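You operate a simulated robot arm through the tools that you are given. There is no shell and no other tool.

You run a simulated robot arm. Do the job below in one go: nothing can be reset, and whatever is moved stays where it is left.

JOB
Flow-test the converter on the stand at full air and put it on the step for its reading.
Fine: blower off before you unclamp; leave the valve at full.

It is judged by the outcome, as a careful person would: the job done as asked, and still so three seconds after it is handed in. It fails if anything else is knocked over, pushed out of place, dropped, spilled or broken.

ROBOT AND FRAMES
A 6-joint arm with a two-finger parallel gripper, fixed in place. Base frame: the origin is at the foot of the arm, x ahead of it, y to its left, z up. Lengths are in mm, angles in degrees, forces in N, time in s.
With the tool pointing down near the work surface it reaches from about 460 to 880 mm from the base axis. Its first joint turns from -115.0 to 115.0 degrees. Payload 4.2 kg.
The tool frame sits at the grasp point between the pads (the TCP): z along the fingers, y along the line on which they close. The tips reach 23 mm beyond it. The gripper opens to 94 mm. The fingers are 38 mm wide and 10 mm thick; the gripper's body (54 by 96 mm) begins 39 mm behind the TCP.
Orientation is that of the tool frame in the base frame, as a unit quaternion [w, x, y, z]. With the fingers straight down and closing along the base's y, the tool's x points along the base's -x, its y along +y and its z along -z.

CONTROLS
- The arm moves only by the tool jog_arm. Its arguments are lists of equal length, an entry for each row: "offset": the shift along the base's x, y, z in mm, a list of three; "delta_rot": the turn, a rotation vector about the base's x, y, z in degrees, a list of three; "grip": the gripper command, from -1 (fully open) to 1 (shut), values between in proportion. In form: {"offset": [[tx, ty, tz], ...], "delta_rot": [[ax, ay, az], ...], "grip": [grip, ...]}. A call has 1 to 20 rows; each row shifts and turns the commanded pose from where the row before left it. A row lasts 0.2 s, in which the tool goes at most 50 mm and 8.6 degrees; a call with a longer step from one row to the next is refused whole, and so is a gripper value outside its range. A pose out of reach is approached as far as the arm can. The call stops where the force on the tool passes 90 N (or 10 N more than at its start, if that is more) or the arm is blocked; 0.2 s more then pass. The fingers move at their own pace (about 108 mm/s each) and stop on an object; they squeeze with about 43 N. The grip force told is the motor's: it shows also when the fingers shut on nothing. Time passes only in rows, and 0.2 s behind the last, so rows that do not move let the fingers close. The reply holds the time, the measured pose of the TCP, the force on the tool along the base axes, the opening and the grip force, in the units named above and with some noise, with the torque about the TCP (base axes, N m) and any sound that the robot's microphone picked up.
- Cameras (640 x 400 px; columns grow to the right, rows downward): "scene" is fixed at [52.1, -499.4, 1559.5]; the picture's right is [0.08, -1.00, 0.00], its down [-0.73, -0.06, -0.68] and it looks along [0.68, 0.06, -0.74] (base axes); focal length 221 px, centre (320, 200). "wrist" rides on the gripper at [86, 16, -74] in the tool frame; the picture's right is [-0.18, 0.98, 0.00], its down [-0.58, -0.11, -0.81] and it looks along [-0.79, -0.15, 0.59] (tool axes); focal length 243 px, centre (320, 200). There is no depth. A picture from a camera that has moved, and an enlarged one, comes with that camera's place and axes in the base frame and with its lens.
- snapshot(camera): a new picture of that camera. It takes no simulated time.
- move_column(by): slides the trunk up (or, below 0, down) by that many mm; the arm rides with it, the base frame stays. It gives what a move gives, with no picture.
- zoom(camera, box): a new picture of the part [left, top, right, bottom] of that camera's present view, enlarged. It takes no simulated time.
- close_job(): hands the job in; it is judged then, once.

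Nothing tells you positions but the pictures and the camera data. Unless the task says otherwise, let go and move clear before handing in.

The tools are called after "Request:" as a command line: name --argument value ..., lists and objects as JSON in quotes. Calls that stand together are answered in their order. jog_arm: Moves the arm, as the interface text tells. Its arguments: {"type":"object","properties":{"offset":{"type":"array"},"delta_rot":{"type":"array"},"grip":{"type":"array"}},"required":["offset","delta_rot","grip"]} The other tools are called the same way: move_column (by) slides the trunk up or down; snapshot (camera) takes a picture; zoom (camera, box) takes an enlarged picture of a part of a camera's view; close_job () hands the job in.

At the start:

```text
clock: 0.0
position: [557.1, -231.6, 1338.8]
tool_rot: [-0.001, 0.0, 1.0, -0.001]
contact_force: [-0.6, 0.3, -0.1]
wrist_torque: [0.01, 0.0, 0.01]
width: 93.9
gripper_force: 0.0
trunk travel left (down, up): [-825.0, 165.0]
```

scene: 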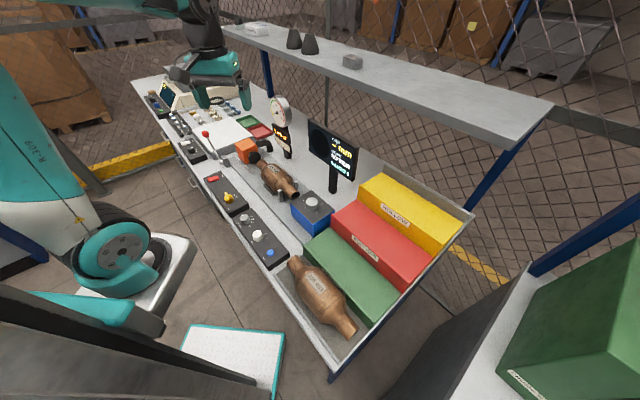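
wrist: 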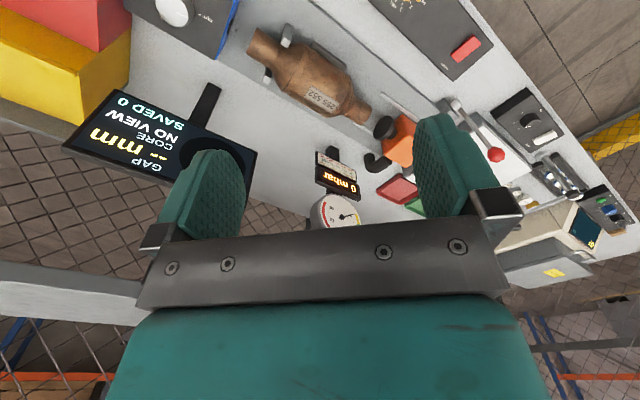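

I see a long bench with a converter on a stand, control panels along the near edge, a gauge and display at the back, and coloured bins to the right. I'll enlarge the parts before moving anything.

Request:
zoom --camera "scene" --box '[130, 70, 290, 170]'

Request:
zoom --camera "scene" --box '[190, 130, 350, 230]'

Request:
zoom --camera "scene" --box '[220, 180, 380, 280]'

Request:
zoom --camera "scene" --box '[250, 90, 370, 165]'

Request:
zoom --camera "wrist" --box '[220, 0, 540, 200]'

Request:
zoom --camera "wrist" --box '[440, 60, 640, 285]'

```text
4.00 times, centred on (210, 120) of scene
camera zoom: at [52.1, -499.4, 1559.5], right [0.08, -1.0, 0.0], down [-0.73, -0.06, -0.68], along [0.68, 0.06, -0.74], focal length 882 px, centre (760, 520)
```

zoom: 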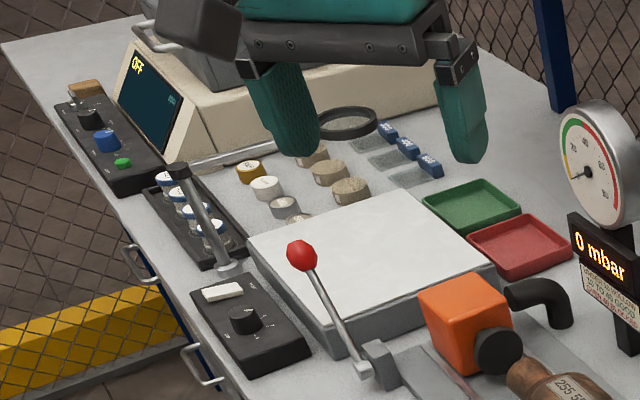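

```text
4.00 times, centred on (270, 180) of scene
camera zoom: at [52.1, -499.4, 1559.5], right [0.08, -1.0, 0.0], down [-0.73, -0.06, -0.68], along [0.68, 0.06, -0.74], focal length 882 px, centre (520, 280)
```

zoom: 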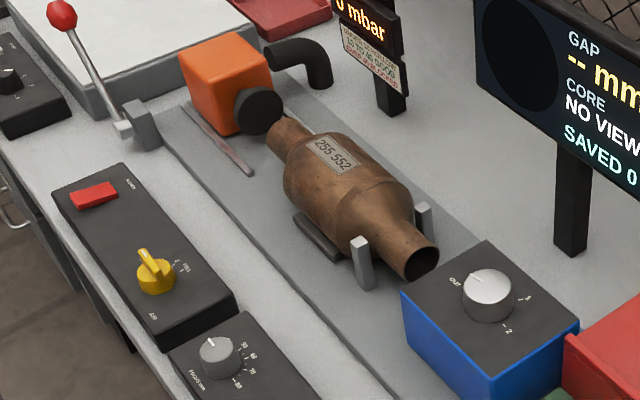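

```text
4.00 times, centred on (300, 230) of scene
camera zoom: at [52.1, -499.4, 1559.5], right [0.08, -1.0, 0.0], down [-0.73, -0.06, -0.68], along [0.68, 0.06, -0.74], focal length 882 px, centre (400, 80)
```

zoom: 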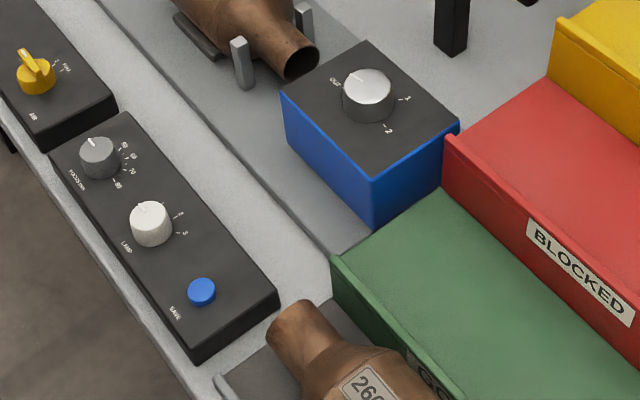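

```text
5.33 times, centred on (310, 128) of scene
camera zoom: at [52.1, -499.4, 1559.5], right [0.08, -1.0, 0.0], down [-0.73, -0.06, -0.68], along [0.68, 0.06, -0.74], focal length 1177 px, centre (373, 587)
```

zoom: 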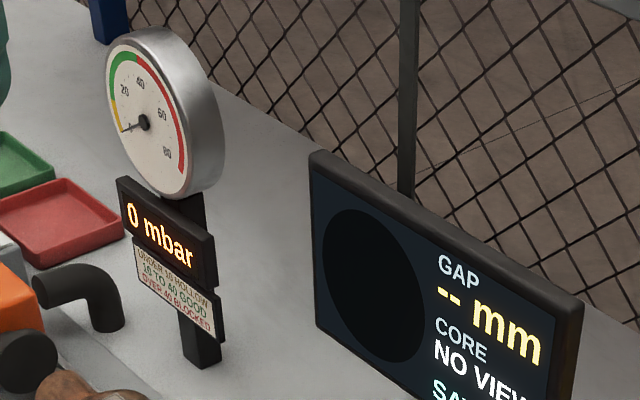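

```text
2.00 times, centred on (380, 100) of wrist
camera zoom: at [470.6, -214.4, 1413.5], right [0.18, 0.98, 0.0], down [0.58, -0.11, 0.81], along [0.79, -0.15, -0.59], focal length 485 px, centre (200, 400)
```

zoom: 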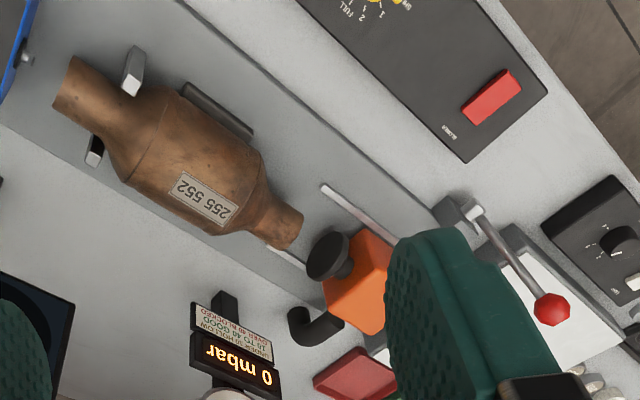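

```text
1.78 times, centred on (540, 172) of wrist
camera zoom: at [470.6, -214.4, 1413.5], right [0.18, 0.98, 0.0], down [0.58, -0.11, 0.81], along [0.79, -0.15, -0.59], focal length 431 px, centre (-71, 249)
```

zoom: 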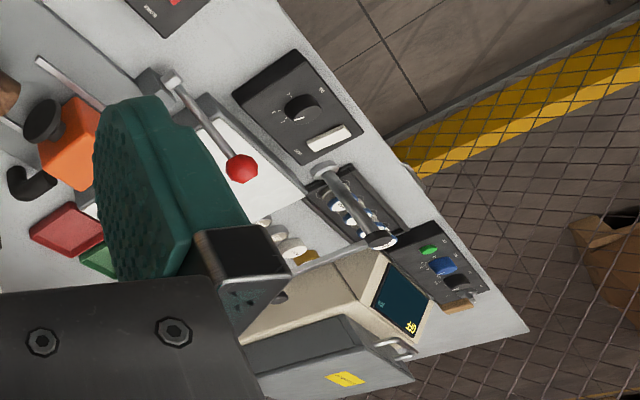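

The bench runs at about 45° across the base frame. The stand has a red-ball clamp lever, an orange nozzle block, a red blower rocker and a yellow air valve. On the right are three tiered, labelled steps, green, red and yellow. I'll turn the wrist and move in for a closer look.

Request:
jog_arm --offset '[[-16, -3, -15], [-16, -3, -15], [-16, -3, -15], [-16, -3, -15], [-16, -3, -15], [-17, 0, -15]]' --delta_rot '[[0, 0, 7.5], [0, 0, 7.5], [0, 0, 7.5], [0, 0, 7.5], [0, 0, 7.5], [0, 0, 7.5]]' --grip '[-1, -1, -1, -1, -1, -1]'

Request:
snapshot --camera "wrist"

Request:
snapshot --camera "scene"

```text
clock: 1.4
position: [459.9, -245.6, 1247.2]
tool_rot: [0.0, -0.384, 0.923, -0.001]
contact_force: [0.1, -0.1, 0.7]
wrist_torque: [-0.03, 0.05, 0.02]
width: 93.8
gripper_force: 0.1
trunk travel left (down, up): [-825.0, 165.0]
```

```text
taken
camera wrist: at [387.4, -295.5, 1321.8], right [-0.57, 0.82, 0.0], down [0.49, 0.33, 0.81], along [0.66, 0.46, -0.59], focal length 243 px, centre (320, 200)
```

wrist: 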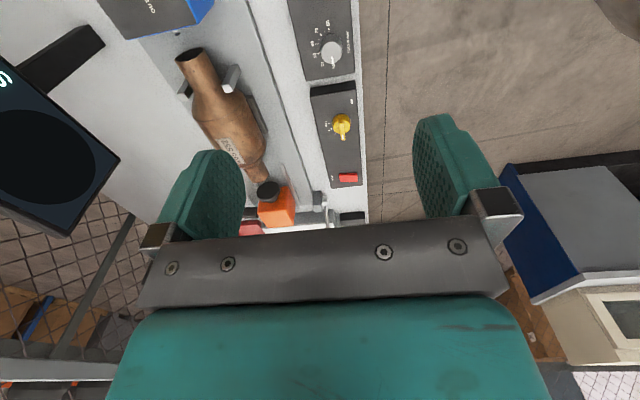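

```text
taken
```

scene: 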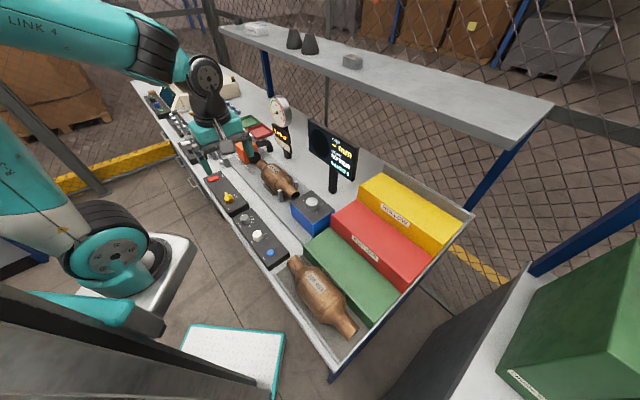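

From here I can see the stand lengthwise. I'll enlarge parts of the wrist view to triangulate positions and read the panel marks.

Request:
zoom --camera "wrist" --box '[240, 80, 400, 180]'

Request:
zoom --camera "wrist" --box '[240, 150, 400, 250]'

Request:
zoom --camera "wrist" --box '[140, 30, 300, 130]'

Request:
zoom --camera "scene" --box '[280, 160, 480, 285]'

Request:
zoom --camera "scene" --box '[260, 240, 420, 380]'

Request:
zoom --camera "scene" --box '[200, 160, 280, 210]'

```text
4.00 times, centred on (320, 130) of wrist
camera zoom: at [387.4, -295.5, 1321.8], right [-0.57, 0.82, 0.0], down [0.49, 0.33, 0.81], along [0.66, 0.46, -0.59], focal length 970 px, centre (320, 480)
```

zoom: 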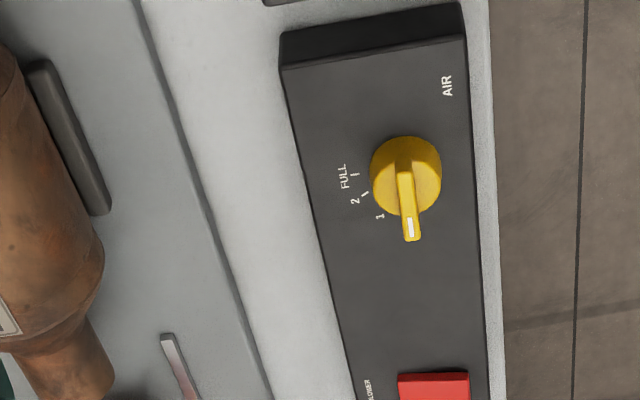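

```text
4.00 times, centred on (320, 200) of wrist
camera zoom: at [387.4, -295.5, 1321.8], right [-0.57, 0.82, 0.0], down [0.49, 0.33, 0.81], along [0.66, 0.46, -0.59], focal length 970 px, centre (320, 200)
```

zoom: 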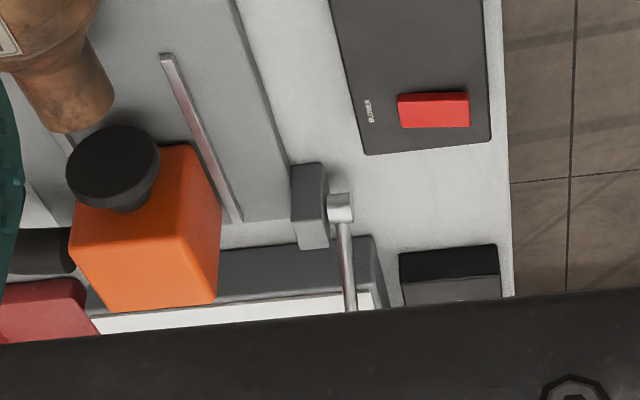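

```text
4.00 times, centred on (220, 80) of wrist
camera zoom: at [387.4, -295.5, 1321.8], right [-0.57, 0.82, 0.0], down [0.49, 0.33, 0.81], along [0.66, 0.46, -0.59], focal length 970 px, centre (720, 680)
```

zoom: 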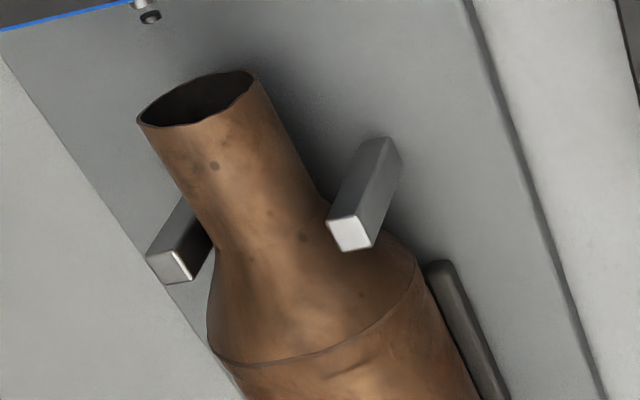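

```text
3.20 times, centred on (380, 222) of scene
camera zoom: at [52.1, -499.4, 1559.5], right [0.08, -1.0, 0.0], down [-0.73, -0.06, -0.68], along [0.68, 0.06, -0.74], focal length 706 px, centre (128, 128)
```

zoom: 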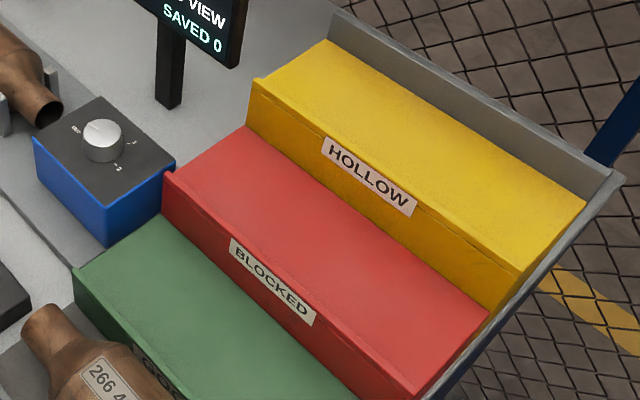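

```text
2.86 times, centred on (340, 310) of scene
camera zoom: at [52.1, -499.4, 1559.5], right [0.08, -1.0, 0.0], down [-0.73, -0.06, -0.68], along [0.68, 0.06, -0.74], focal length 630 px, centre (263, -114)
```

zoom: 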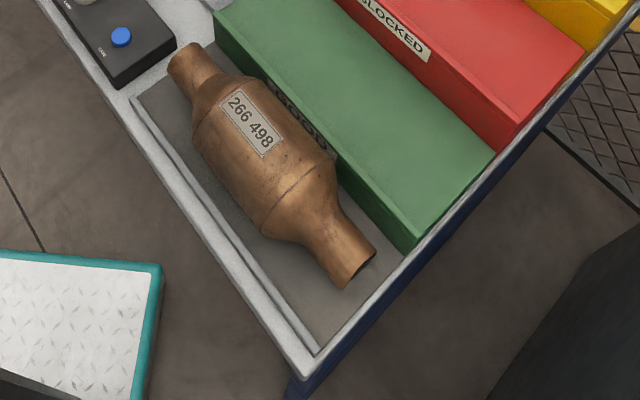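

```text
8.00 times, centred on (240, 185) of scene
camera zoom: at [52.1, -499.4, 1559.5], right [0.08, -1.0, 0.0], down [-0.73, -0.06, -0.68], along [0.68, 0.06, -0.74], focal length 1765 px, centre (960, 320)
```

zoom: 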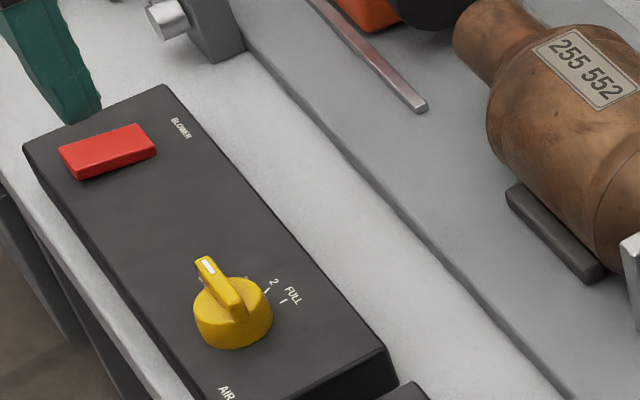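

The air knob points at its zero mark, with 1, 2 and FULL clockwise from it as seen from above. I place the knob at about (589, -108, 950), the rocker at (699, 1, 944) and the lever ball at (876, 74, 1044). I'll move in above the knob for a close look.

Request:
jog_arm --offset '[[19, 21, -28], [19, 21, -28], [19, 21, -28], [19, 21, -28], [19, 21, -28], [20, 19, -27], [0, 0, 0]]' --delta_rot '[[0, 0, 0], [0, 0, 0], [0, 0, 0], [0, 0, 0], [0, 0, 0], [0, 0, 0], [0, 0, 0]]' --grip '[-1, -1, -1, -1, -1, -1, -1]'

Request:
snapshot --camera "wrist"

Request:
snapshot --camera "scene"

```text
clock: 3.0
position: [576.8, -120.9, 1081.2]
tool_rot: [0.0, -0.383, 0.924, 0.0]
contact_force: [-0.3, 0.5, 0.0]
wrist_torque: [0.03, -0.01, 0.0]
width: 94.0
gripper_force: 0.1
trunk travel left (down, up): [-825.0, 165.0]
```

```text
taken
camera wrist: at [503.9, -170.0, 1155.3], right [-0.56, 0.83, 0.0], down [0.49, 0.33, 0.81], along [0.67, 0.46, -0.59], focal length 243 px, centre (320, 200)
```

wrist: 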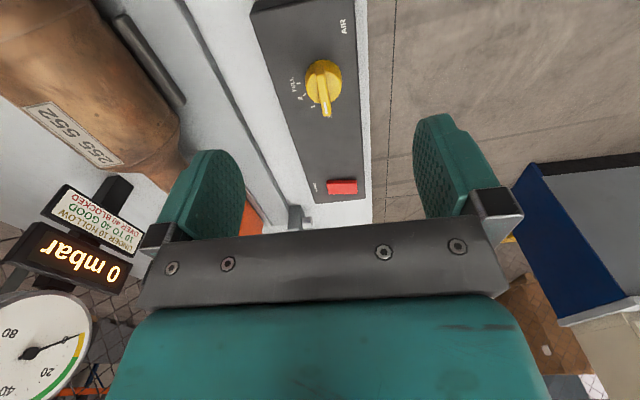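

```text
taken
```

scene: 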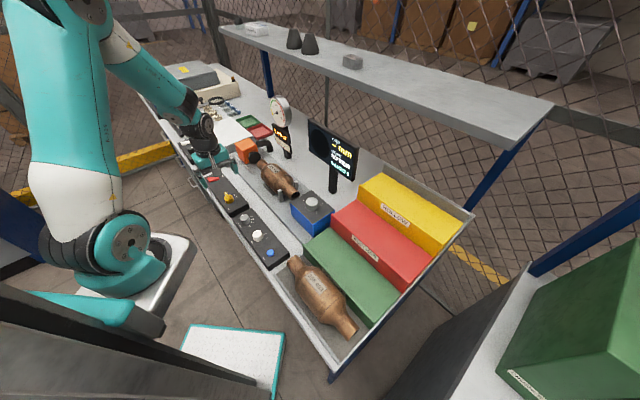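

Request:
zoom --camera "wrist" --box '[240, 20, 400, 220]'

Request:
zoom --camera "wrist" --box '[280, 40, 370, 130]'

Request:
zoom --camera "scene" --box '[180, 100, 280, 220]'

```text
2.00 times, centred on (320, 120) of wrist
camera zoom: at [503.9, -170.0, 1155.3], right [-0.56, 0.83, 0.0], down [0.49, 0.33, 0.81], along [0.67, 0.46, -0.59], focal length 485 px, centre (320, 360)
```

zoom: 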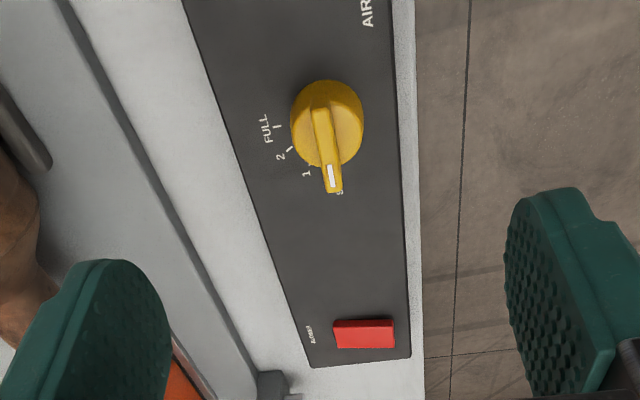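

```text
4.44 times, centred on (325, 85) of wrist
camera zoom: at [503.9, -170.0, 1155.3], right [-0.56, 0.83, 0.0], down [0.49, 0.33, 0.81], along [0.67, 0.46, -0.59], focal length 1078 px, centre (298, 711)
```

zoom: 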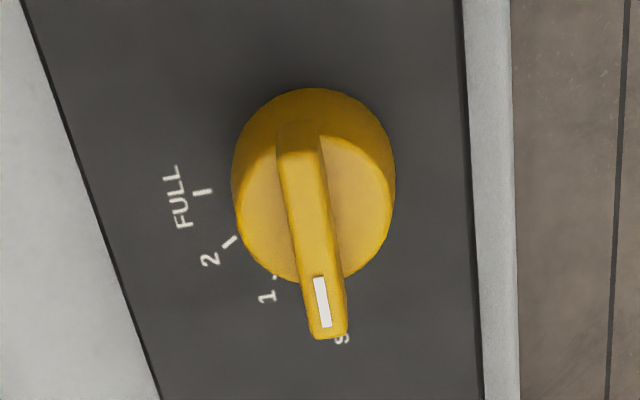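

```text
3.33 times, centred on (230, 160) of scene
camera zoom: at [52.1, -499.4, 1559.5], right [0.08, -1.0, 0.0], down [-0.73, -0.06, -0.68], along [0.68, 0.06, -0.74], focal length 735 px, centre (620, 333)
```

zoom: 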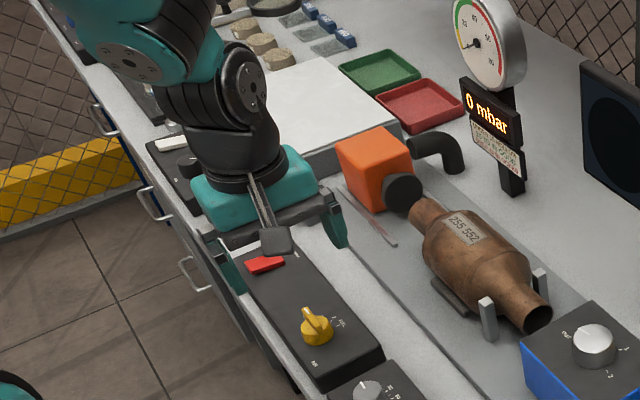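

The knob sits near (597, -103), with marks S, 1, 2 and FULL. I'll move over it, keeping the fingertips above it, and check the alignment.

Request:
jog_arm --offset '[[10, 9, -30], [10, 9, -30], [0, 0, -21], [0, 0, 0]]' --delta_rot '[[0, 0, 0], [0, 0, 0], [0, 0, 0], [0, 0, 0]]' --grip '[-0.2, 0.1, 0.1, 0.1]'

Request:
snapshot --camera "wrist"

Request:
zoom --camera "scene" --box '[190, 130, 270, 230]'

```text
clock: 4.0
position: [595.9, -104.3, 1000.3]
tool_rot: [0.0, -0.383, 0.924, 0.0]
contact_force: [0.6, -0.2, -0.9]
wrist_torque: [-0.01, 0.0, -0.02]
width: 42.2
gripper_force: 0.1
trunk travel left (down, up): [-825.0, 165.0]
```

```text
taken
camera wrist: at [523.4, -152.9, 1074.8], right [-0.56, 0.83, 0.0], down [0.49, 0.33, 0.81], along [0.67, 0.46, -0.59], focal length 243 px, centre (320, 200)
```

wrist: 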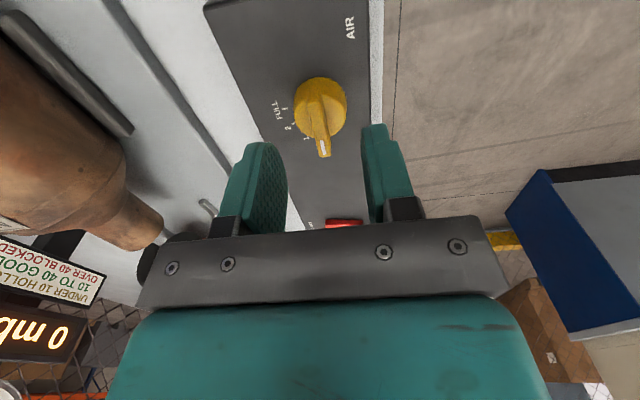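

```text
4.00 times, centred on (230, 180) of scene
camera zoom: at [52.1, -499.4, 1559.5], right [0.08, -1.0, 0.0], down [-0.73, -0.06, -0.68], along [0.68, 0.06, -0.74], focal length 882 px, centre (680, 280)
```

zoom: 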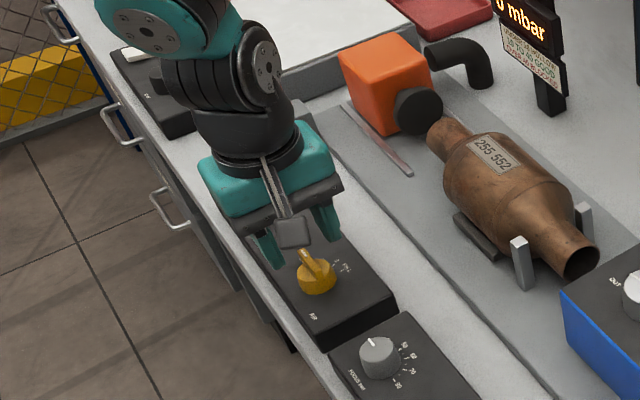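

The knob is centred under the gripper. I'll narrow the fingers so they straddle only the raised bar and go down in small steps.

Request:
jog_arm --offset '[[-2.1, -0.7, -10], [0, 0, -10], [0, 0, 0]]' --delta_rot '[[0, 0, 0], [0, 0, 0], [0, 0, 0]]' --grip '[0.45, 0.45, 0.45]'

Request:
zoom --camera "wrist" --box '[220, 60, 420, 240]'

Request:
zoom --camera "scene" --box '[210, 160, 260, 230]'

```text
clock: 4.8
position: [593.2, -104.7, 981.4]
tool_rot: [0.0, -0.383, 0.924, 0.0]
contact_force: [0.0, 0.3, -0.4]
wrist_torque: [-0.01, -0.01, -0.01]
width: 25.7
gripper_force: 0.2
trunk travel left (down, up): [-825.0, 165.0]
```

```text
2.22 times, centred on (320, 150) of wrist
camera zoom: at [521.1, -154.4, 1055.0], right [-0.56, 0.83, 0.0], down [0.49, 0.33, 0.81], along [0.67, 0.46, -0.59], focal length 539 px, centre (320, 311)
```

zoom: 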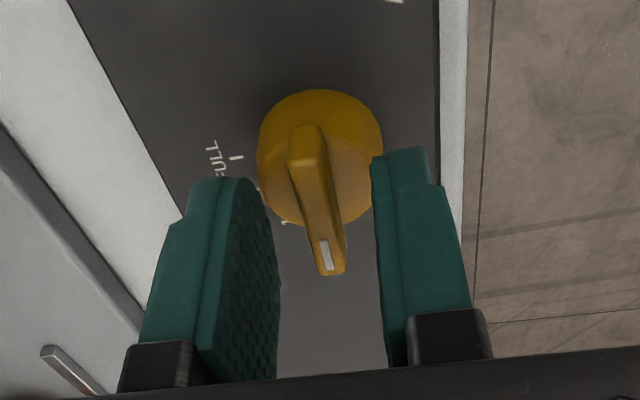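

```text
5.71 times, centred on (235, 195) of scene
camera zoom: at [52.1, -499.4, 1559.5], right [0.08, -1.0, 0.0], down [-0.73, -0.06, -0.68], along [0.68, 0.06, -0.74], focal length 1261 px, centre (806, 229)
```

zoom: 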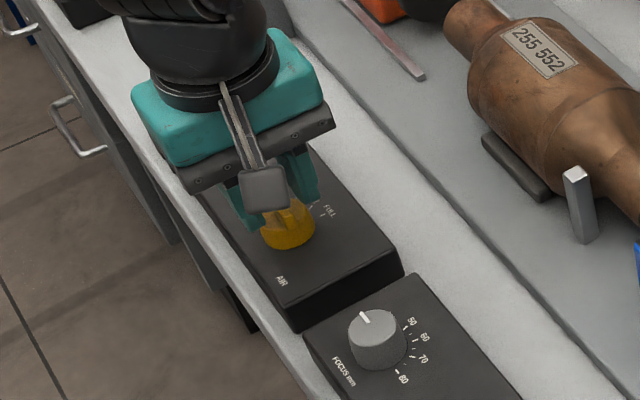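

The bar is between the fingers and the tips are still just above the disc. I'll go down in small steps watching the force.

Request:
jog_arm --offset '[[0, 0, -3], [0, 0, -3], [0, 0, 0]]' --delta_rot '[[0, 0, 0], [0, 0, 0], [0, 0, 0]]' --grip '[0.45, 0.45, 0.45]'

Request:
jog_arm --offset '[[0, 0, -2], [0, 0, 0]]' --delta_rot '[[0, 0, 0], [0, 0, 0]]' --grip '[0.45, 0.45]'

Request:
zoom --camera "wrist" --box '[220, 60, 420, 240]'

```text
clock: 5.6
position: [593.3, -104.8, 973.8]
tool_rot: [0.0, -0.383, 0.924, 0.0]
contact_force: [0.4, 0.3, 0.0]
wrist_torque: [-0.02, 0.0, 0.03]
width: 25.8
gripper_force: 0.1
trunk travel left (down, up): [-825.0, 165.0]
```

```text
clock: 6.2
position: [592.9, -104.7, 971.6]
tool_rot: [0.0, -0.383, 0.924, 0.0]
contact_force: [0.5, 0.5, -0.3]
wrist_torque: [0.0, -0.01, 0.02]
width: 25.7
gripper_force: 0.2
trunk travel left (down, up): [-825.0, 165.0]
```

```text
2.22 times, centred on (320, 150) of wrist
camera zoom: at [520.8, -153.8, 1046.6], right [-0.56, 0.83, 0.0], down [0.49, 0.33, 0.81], along [0.67, 0.46, -0.59], focal length 539 px, centre (320, 311)
```

zoom: 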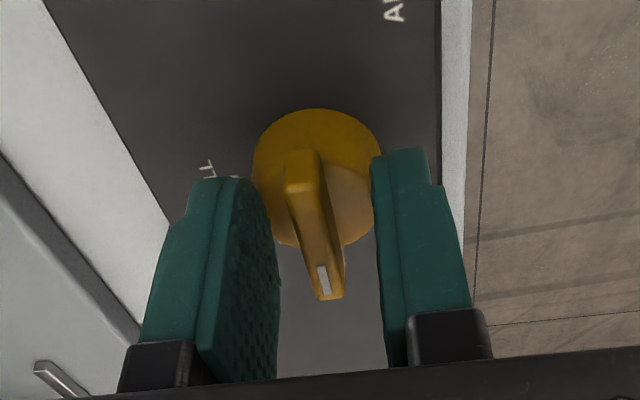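

Still no contact, with the tips at about z 949. I'll close on the bar here and check the width.

Request:
jog_arm --offset '[[0, 0, 0], [0, 0, 0], [0, 0, 0]]' --delta_rot '[[0, 0, 0], [0, 0, 0], [0, 0, 0]]' --grip '[0.7, 1, 1]'

Request:
zoom --camera "wrist" --box '[220, 60, 420, 240]'

```text
clock: 7.0
position: [593.3, -106.8, 972.9]
tool_rot: [0.0, -0.383, 0.924, -0.001]
contact_force: [8.3, -7.6, 0.4]
wrist_torque: [-0.55, 0.36, -0.05]
width: 7.6
gripper_force: 45.4
trunk travel left (down, up): [-825.0, 165.0]
```

```text
2.22 times, centred on (320, 150) of wrist
camera zoom: at [521.6, -154.7, 1046.6], right [-0.56, 0.83, 0.0], down [0.49, 0.33, 0.81], along [0.67, 0.45, -0.59], focal length 539 px, centre (320, 311)
```

zoom: 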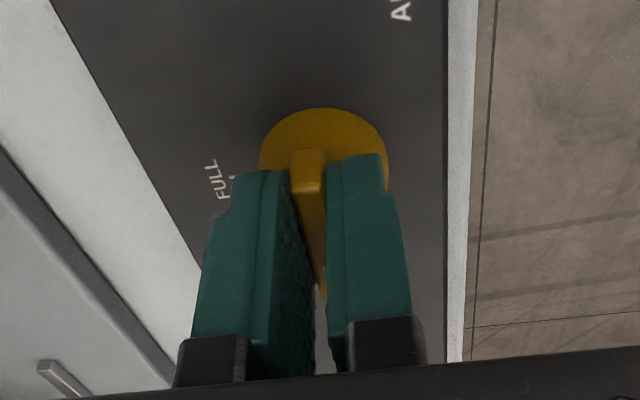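

The bar is held at 7.6 mm. I'll turn it clockwise towards FULL in two stages, checking the torque.

Request:
jog_arm --offset '[[1, -1, 0], [0, 0, 0], [0, 0, 0], [0, 0, 0], [0, 0, 0]]' --delta_rot '[[0, 0, 0], [0, 0, -7.5], [0, 0, -7.5], [0, 0, -7.5], [0, 0, 0]]' --grip '[1, 1, 1, 1, 1]'

Request:
zoom --camera "wrist" --box '[220, 60, 420, 240]'

```text
clock: 8.2
position: [594.1, -104.3, 971.7]
tool_rot: [-0.001, -0.195, 0.981, 0.001]
contact_force: [-6.0, 6.1, -7.6]
wrist_torque: [0.55, -1.24, 0.02]
width: 7.8
gripper_force: 45.5
trunk travel left (down, up): [-825.0, 165.0]
```

```text
2.22 times, centred on (320, 150) of wrist
camera zoom: at [507.6, -122.1, 1046.8], right [-0.21, 0.98, 0.0], down [0.58, 0.12, 0.81], along [0.79, 0.17, -0.59], focal length 539 px, centre (320, 311)
```

zoom: 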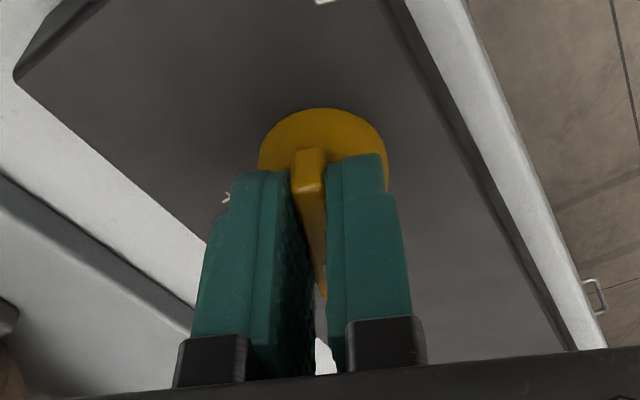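

It's turning smoothly with low forces, so I'll continue.

Request:
jog_arm --offset '[[-0.5, 0.5, 0], [0, 0, 0], [0, 0, 0], [0, 0, 0], [0, 0, 0], [0, 0, 0], [0, 0, 0]]' --delta_rot '[[0, 0, -7.5], [0, 0, -7.5], [0, 0, -7.5], [0, 0, -7.5], [0, 0, -7.5], [0, 0, -7.5], [0, 0, 0]]' --grip '[1, 1, 1, 1, 1, 1, 1]'

Request:
snapshot --camera "wrist"

Request:
zoom --camera "scene" --box '[200, 160, 270, 230]'

```text
clock: 9.8
position: [594.1, -100.8, 972.7]
tool_rot: [-0.002, 0.195, 0.981, 0.003]
contact_force: [-3.6, 34.5, -32.8]
wrist_torque: [0.31, 0.35, 0.1]
width: 8.0
gripper_force: 45.1
trunk travel left (down, up): [-825.0, 165.0]
```

```text
taken
camera wrist: at [520.3, -53.5, 1047.8], right [0.55, 0.84, 0.0], down [0.5, -0.33, 0.8], along [0.67, -0.44, -0.6], focal length 243 px, centre (320, 200)
```

wrist: 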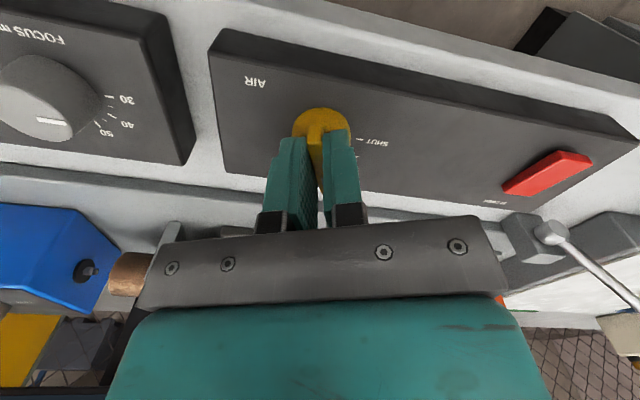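

```text
5.71 times, centred on (235, 195) of scene
camera zoom: at [52.1, -499.4, 1559.5], right [0.08, -1.0, 0.0], down [-0.73, -0.06, -0.68], along [0.68, 0.06, -0.74], focal length 1261 px, centre (806, 229)
```

zoom: 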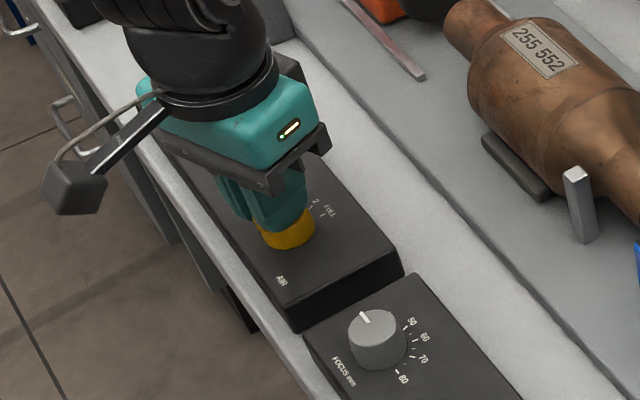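

The side force shows the knob's axis is a few mm along +y from where I was turning about. I'll shift the commanded point to relax that.

Request:
jog_arm --offset '[[0, 2, 0], [0, 2, 0], [0, 0, 0]]' --delta_rot '[[0, 0, 0], [0, 0, 0], [0, 0, 0]]' --grip '[1, 1, 1]'

```text
clock: 10.6
position: [594.0, -100.9, 973.5]
tool_rot: [0.0, 0.195, 0.981, -0.001]
contact_force: [-6.2, 8.3, -22.4]
wrist_torque: [0.64, 1.11, 0.03]
width: 7.8
gripper_force: 45.1
trunk travel left (down, up): [-825.0, 165.0]
```

Forces have dropped. I'll turn the remaining part in small steps and check.

Request:
jog_arm --offset '[[0, 0.5, 0], [0, 0.5, 0], [0, 0, 0]]' --delta_rot '[[0, 0, -7.5], [0, 0, -7.5], [0, 0, 0]]' --grip '[1, 1, 1]'

Request:
zoom --camera "wrist" --box '[220, 60, 420, 240]'

Request:
zoom --camera "scene" --box '[215, 180, 255, 220]'

```text
clock: 11.4
position: [595.2, -101.0, 972.6]
tool_rot: [0.001, 0.323, 0.946, -0.001]
contact_force: [1.2, 1.9, -14.6]
wrist_torque: [0.73, 0.85, 0.03]
width: 7.9
gripper_force: 45.2
trunk travel left (down, up): [-825.0, 165.0]
```

```text
2.22 times, centred on (320, 150) of wrist
camera zoom: at [535.7, -34.3, 1047.5], right [0.75, 0.67, 0.0], down [0.39, -0.44, 0.81], along [0.54, -0.6, -0.59], focal length 539 px, centre (320, 311)
```

zoom: 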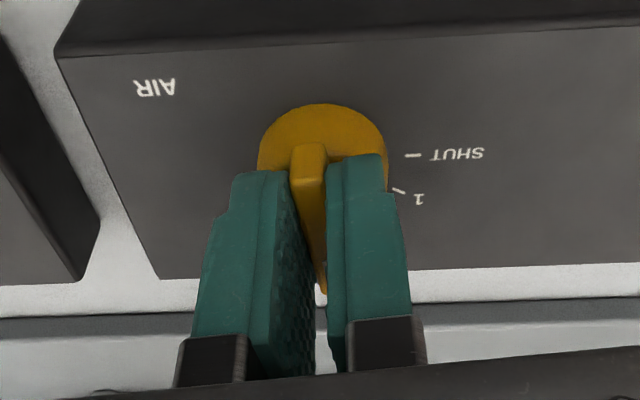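

```text
10.00 times, centred on (235, 200) of scene
camera zoom: at [52.1, -499.4, 1559.5], right [0.08, -1.0, 0.0], down [-0.73, -0.06, -0.68], along [0.68, 0.06, -0.74], focal length 2206 px, centre (1170, 200)
```

zoom: 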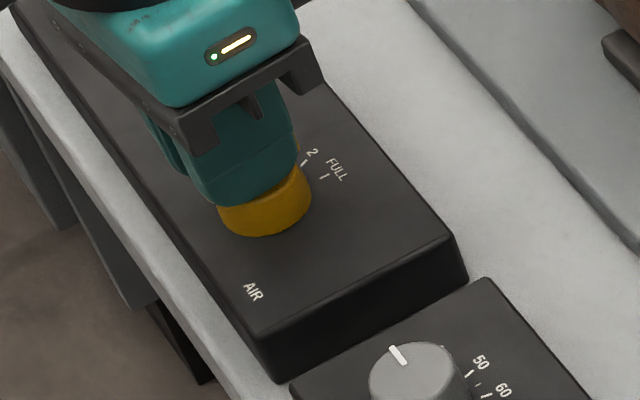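

I've turned 82.5° and the marks look 30° apart, so FULL is at 90°. I'll finish the turn, open, rise and check.

Request:
jog_arm --offset '[[0, 0, 0], [0, 0, 0]]' --delta_rot '[[0, 0, -7.5], [0, 0, 0]]' --grip '[1, 1]'

Request:
jog_arm --offset '[[0, 0, 0], [0, 0, 0], [0, 0, 20], [0, 0, 40], [-20, 20, 40], [-20, 20, 0], [0, 0, 0]]' --delta_rot '[[0, 0, 0], [0, 0, 0], [0, 0, 0], [0, 0, 0], [0, 0, 0], [0, 0, 0], [0, 0, 0]]' --grip '[0.45, 0.45, 0.45, 0.45, 0.45, 0.45, 0.45]'

Request:
snapshot --camera "wrist"

Request:
zoom --camera "scene" --box '[210, 175, 260, 225]'

```text
clock: 12.0
position: [595.9, -99.7, 973.6]
tool_rot: [0.002, 0.383, 0.924, 0.001]
contact_force: [8.4, 1.1, -10.0]
wrist_torque: [0.76, 0.68, 0.01]
width: 7.7
gripper_force: 44.9
trunk travel left (down, up): [-825.0, 165.0]
```

```text
clock: 13.6
position: [551.7, -59.8, 1074.3]
tool_rot: [0.0, 0.382, 0.924, -0.001]
contact_force: [0.0, 0.4, -0.2]
wrist_torque: [0.0, -0.01, -0.03]
width: 26.1
gripper_force: 0.1
trunk travel left (down, up): [-825.0, 165.0]
```

```text
taken
camera wrist: at [502.1, 13.2, 1149.0], right [0.83, 0.56, 0.0], down [0.33, -0.49, 0.81], along [0.45, -0.67, -0.59], focal length 243 px, centre (320, 200)
```

wrist: 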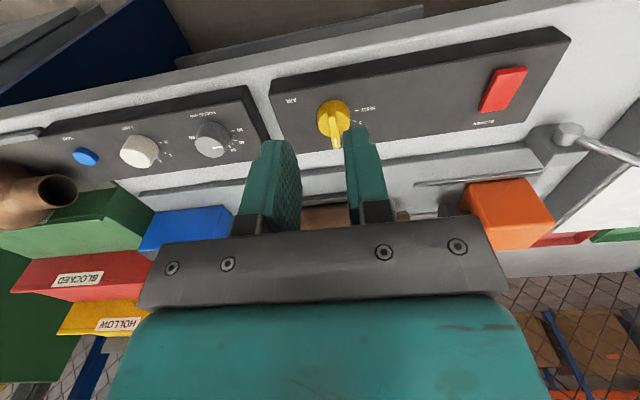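

```text
8.00 times, centred on (235, 200) of scene
camera zoom: at [52.1, -499.4, 1559.5], right [0.08, -1.0, 0.0], down [-0.73, -0.06, -0.68], along [0.68, 0.06, -0.74], focal length 1765 px, centre (1000, 200)
```

zoom: 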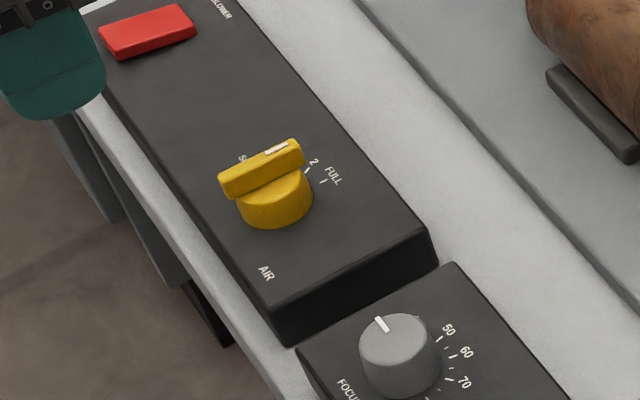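

The pointer now faces away from the panel's front edge. I'll zoom to compare it with the FULL mark.

Request:
zoom --camera "wrist" --box '[300, 80, 390, 160]'

Request:
jog_arm --offset '[[-15, 15, 30], [-15, 15, 30], [0, 0, 0]]' --delta_rot '[[0, 0, 0], [0, 0, 0], [0, 0, 0]]' --grip '[-1, -1, -1]'

Request:
snapshot --camera "wrist"

Request:
zoom --camera "wrist" --box '[290, 60, 390, 160]'

```text
5.00 times, centred on (345, 120) of wrist
camera zoom: at [502.1, 13.2, 1149.0], right [0.83, 0.56, 0.0], down [0.33, -0.49, 0.81], along [0.45, -0.67, -0.59], focal length 1213 px, centre (195, 600)
```

zoom: 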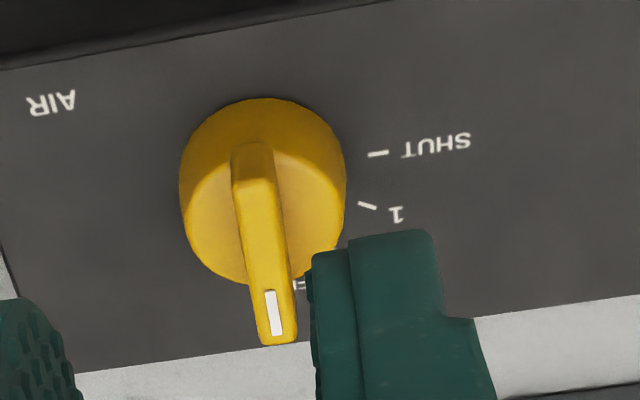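

```text
clock: 14.4
position: [523.4, -30.2, 1132.8]
tool_rot: [0.0, 0.382, 0.924, 0.0]
contact_force: [0.9, -0.3, -0.1]
wrist_torque: [-0.03, 0.02, -0.02]
width: 93.9
gripper_force: 0.1
trunk travel left (down, up): [-825.0, 165.0]
```

```text
taken
camera wrist: at [474.0, 43.2, 1207.1], right [0.83, 0.56, 0.0], down [0.33, -0.49, 0.81], along [0.46, -0.67, -0.59], focal length 243 px, centre (320, 200)
```

wrist: 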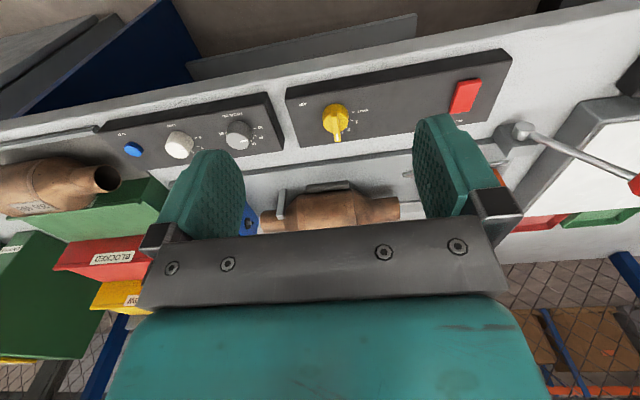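

```text
4.00 times, centred on (340, 110) of wrist
camera zoom: at [474.0, 43.2, 1207.1], right [0.83, 0.56, 0.0], down [0.33, -0.49, 0.81], along [0.46, -0.67, -0.59], focal length 970 px, centre (240, 560)
```

zoom: 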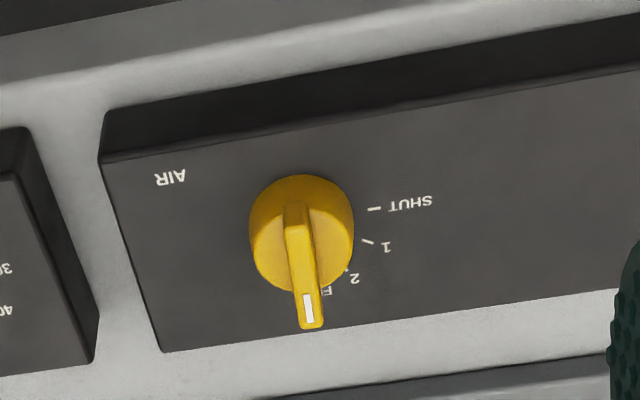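

The pointer lines up with FULL to within a degree or two. Next is the clamp lever, so I'll move over to look at the red-ball handle up close.

Request:
jog_arm --offset '[[38.4, 20.5, 7], [38.4, 20.5, 7], [38.4, 20.5, 7], [38.4, 20.5, 7], [38.4, 20.5, 7], [38.4, 20.5, 7], [38.4, 20.5, 5], [0, 0, 0]]' --delta_rot '[[0, 0, 0], [0, 0, 0], [0, 0, 0], [0, 0, 0], [0, 0, 0], [0, 0, 0], [0, 0, 0], [0, 0, 0]]' --grip '[-1, -1, -1, -1, -1, -1, -1, -1]'

Request:
snapshot --camera "wrist"

Request:
snapshot --camera "scene"

```text
clock: 16.2
position: [790.8, 113.6, 1179.6]
tool_rot: [-0.001, 0.383, 0.924, 0.0]
contact_force: [-0.2, -0.4, 0.0]
wrist_torque: [-0.02, 0.02, 0.0]
width: 94.0
gripper_force: 0.0
trunk travel left (down, up): [-825.0, 165.0]
```

```text
taken
camera wrist: at [741.9, 186.8, 1254.6], right [0.83, 0.56, 0.0], down [0.33, -0.49, 0.81], along [0.45, -0.67, -0.59], focal length 243 px, centre (320, 200)
```

wrist: 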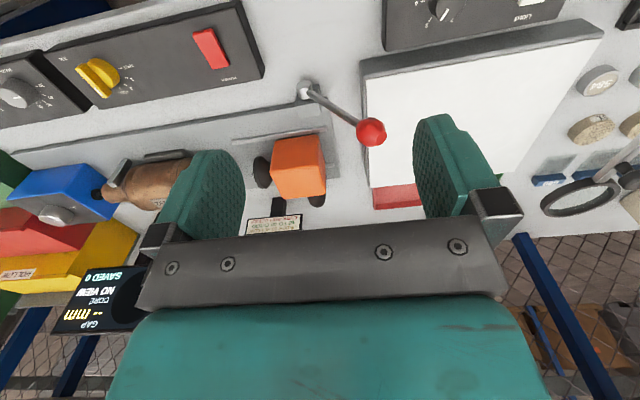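

```text
taken
```

scene: 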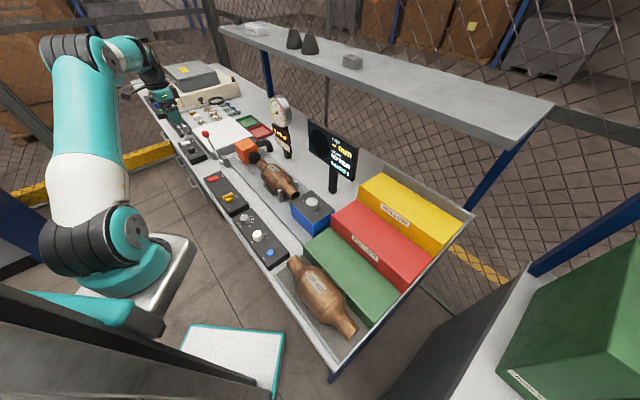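

I place the ball at about (881, 78, 1041) and its pivot at (828, 24, 928). The lever leans about 34° away from the converter. I'll go above the ball and check that the arm reaches.

Request:
jog_arm --offset '[[30, -12, -24], [30, -12, -24], [30, -12, -22], [0, 0, 0]]' --delta_rot '[[0, 0, 0], [0, 0, 0], [0, 0, 0], [0, 0, 0]]' --grip '[-0.28, -0.28, -0.28, -0.28]'

Request:
snapshot --camera "wrist"

Request:
zoom --camera "scene" --box '[150, 70, 290, 180]'

```text
clock: 17.2
position: [865.8, 70.4, 1107.8]
tool_rot: [-0.001, 0.382, 0.924, -0.002]
contact_force: [1.0, 0.0, -0.8]
wrist_torque: [0.02, 0.01, -0.01]
width: 60.3
gripper_force: 0.0
out of reach, approached as far as the arm can: row 3
trunk travel left (down, up): [-825.0, 165.0]
```

```text
taken
camera wrist: at [816.1, 144.3, 1183.4], right [0.83, 0.56, 0.0], down [0.34, -0.49, 0.81], along [0.45, -0.67, -0.59], focal length 243 px, centre (320, 200)
```

wrist: 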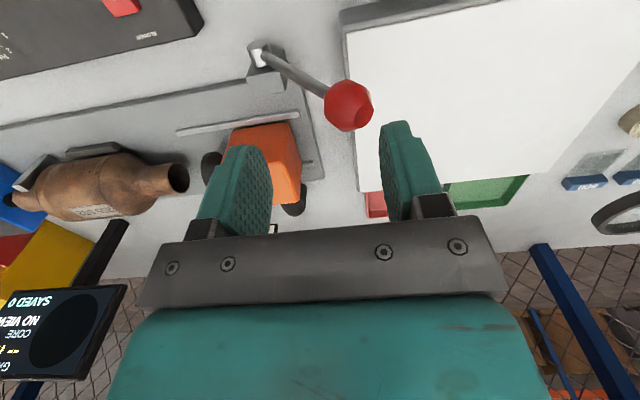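

```text
3.64 times, centred on (220, 125) of scene
camera zoom: at [52.1, -499.4, 1559.5], right [0.08, -1.0, 0.0], down [-0.73, -0.06, -0.68], along [0.68, 0.06, -0.74], focal length 802 px, centre (684, 473)
```

zoom: 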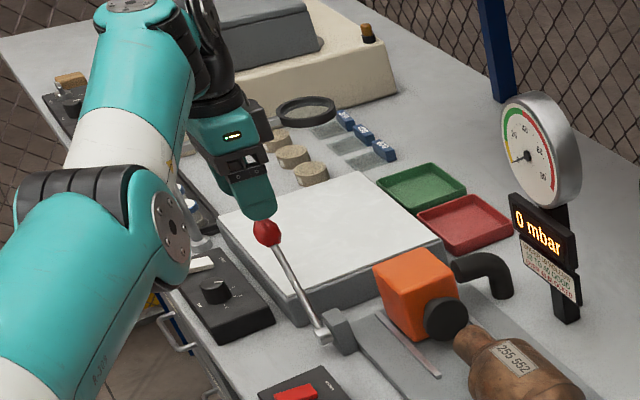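

The arm stops about 15 mm short of the ball here. I'll back off and lower the trunk so the shoulder sits lower, then try again.

Request:
jog_arm --offset '[[-35, 15, 30], [-35, 15, 30], [0, 0, 0]]' --delta_rot '[[0, 0, 0], [0, 0, 0], [0, 0, 0]]' --grip '[-0.28, -0.28, -0.28]'

Request:
move_column --by -80

Request:
jog_arm --offset '[[35, -15, 0], [45, -15, 0], [0, 0, 0]]' --delta_rot '[[0, 0, 0], [0, 0, 0], [0, 0, 0]]' --grip '[-0.28, -0.28, -0.28]'

```text
clock: 18.0
position: [795.2, 101.9, 1169.8]
tool_rot: [0.002, 0.383, 0.924, 0.002]
contact_force: [-0.2, 0.0, 0.6]
wrist_torque: [0.01, -0.02, 0.01]
width: 60.2
gripper_force: 0.1
out of reach, approached as far as the arm can: row 1
trunk travel left (down, up): [-825.0, 165.0]
```

```text
clock: 19.2
position: [795.6, 101.1, 1089.4]
tool_rot: [0.001, 0.383, 0.924, 0.0]
contact_force: [0.2, 0.2, -0.3]
wrist_torque: [-0.02, 0.0, -0.04]
width: 60.1
gripper_force: 0.1
trunk travel left (down, up): [-745.0, 245.0]
```

```text
clock: 20.0
position: [860.7, 71.1, 1086.7]
tool_rot: [-0.001, 0.383, 0.924, -0.001]
contact_force: [-0.4, -0.6, 0.1]
wrist_torque: [0.02, 0.01, 0.01]
width: 60.2
gripper_force: 0.0
out of reach, approached as far as the arm can: row 2
trunk travel left (down, up): [-745.0, 245.0]
```

Reach improves when the arm works lower relative to its shoulder, so the trunk should go up. I'll raise it and bring the arm down over the ball.

Request:
move_column --by 200

Request:
jog_arm --offset '[[0, 0, -45], [0, 0, -45], [0, 0, -45], [0, 0, -35], [10, 4, -8], [10, 4, 0], [0, 0, 0]]' --delta_rot '[[0, 0, 0], [0, 0, 0], [0, 0, 0], [0, 0, 0], [0, 0, 0], [0, 0, 0], [0, 0, 0]]' --grip '[-0.28, -0.28, -0.28, -0.28, -0.28, -0.28, -0.28]'

Request:
snapshot --camera "wrist"

```text
clock: 22.1
position: [860.9, 71.3, 1288.3]
tool_rot: [0.0, 0.383, 0.924, -0.001]
contact_force: [0.2, -1.2, -0.4]
wrist_torque: [0.02, 0.01, 0.03]
width: 60.3
gripper_force: 0.0
trunk travel left (down, up): [-945.0, 45.0]
```

```text
clock: 23.7
position: [865.9, 74.2, 1108.9]
tool_rot: [0.0, 0.382, 0.924, 0.0]
contact_force: [-0.4, 0.0, 0.5]
wrist_torque: [0.0, 0.03, 0.02]
width: 60.0
gripper_force: 0.1
out of reach, approached as far as the arm can: row 5, 6
trunk travel left (down, up): [-945.0, 45.0]
```

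```text
taken
camera wrist: at [815.7, 146.5, 1183.7], right [0.83, 0.56, 0.0], down [0.33, -0.49, 0.81], along [0.46, -0.67, -0.59], focal length 243 px, centre (320, 200)
```

wrist: 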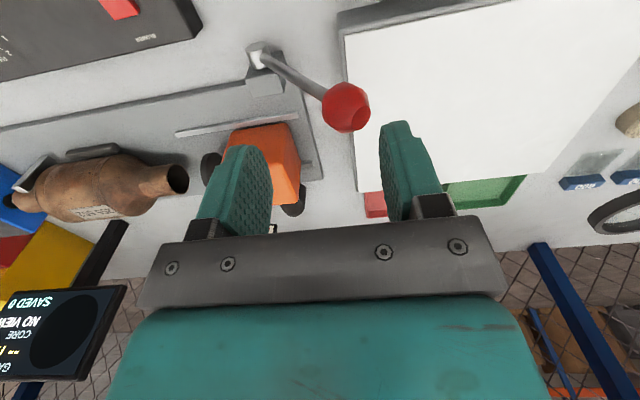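

A vertical tool tops out about 15 mm short. I'll tilt the tool 12° outward so the fingers reach over the ball.

Request:
jog_arm --offset '[[-5, 0, 0], [0, 0, 0], [10, 2, -10], [10, 2, -10], [0, 0, 0]]' --delta_rot '[[-4.24, -4.24, 0], [-4.24, -4.24, 0], [0, 0, 0], [0, 0, 0], [0, 0, 0]]' --grip '[-0.28, -0.28, -0.28, -0.28, -0.28]'

Request:
snapshot --camera "wrist"

```text
clock: 24.9
position: [875.0, 77.3, 1094.3]
tool_rot: [0.096, 0.38, 0.919, -0.039]
contact_force: [-0.9, -0.4, 0.5]
wrist_torque: [-0.01, -0.04, 0.01]
width: 60.2
gripper_force: 0.0
out of reach, approached as far as the arm can: row 4
trunk travel left (down, up): [-945.0, 45.0]
```

```text
taken
camera wrist: at [815.2, 159.1, 1150.2], right [0.82, 0.57, 0.04], down [0.21, -0.36, 0.91], along [0.53, -0.74, -0.42], focal length 243 px, centre (320, 200)
```

wrist: 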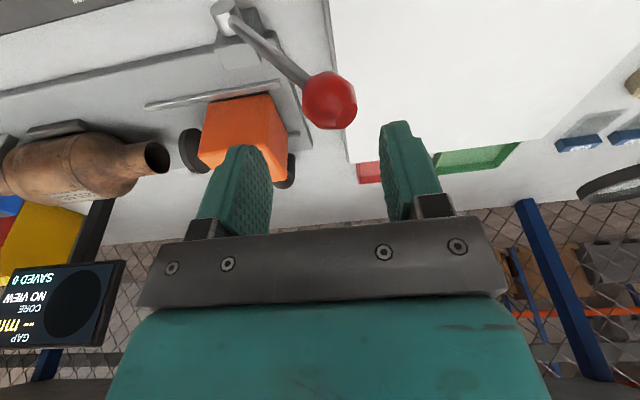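

The ball, at about (881, 80), lies between the fingers with 7 mm of clearance on the tight side. Lowering the trunk brings the fingers straight down around it.

Request:
move_column --by -30

Request:
snapshot --camera "wrist"

```text
clock: 25.7
position: [875.1, 78.0, 1064.8]
tool_rot: [0.097, 0.381, 0.919, -0.039]
contact_force: [0.7, 0.8, -0.7]
wrist_torque: [0.0, -0.01, -0.01]
width: 60.0
gripper_force: 0.0
trunk travel left (down, up): [-915.0, 75.0]
```

```text
taken
camera wrist: at [815.3, 159.2, 1120.1], right [0.82, 0.57, 0.04], down [0.21, -0.36, 0.91], along [0.53, -0.74, -0.42], focal length 243 px, centre (320, 200)
```

wrist: 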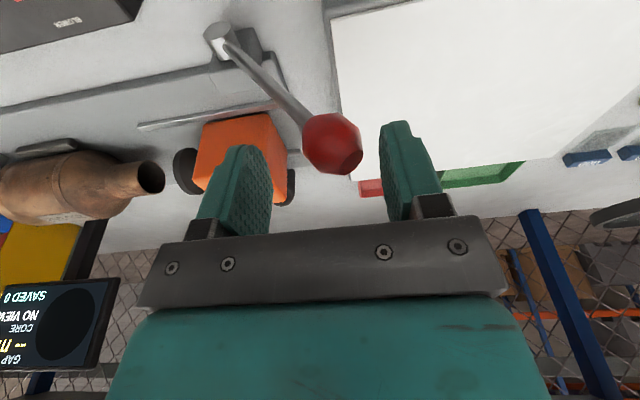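

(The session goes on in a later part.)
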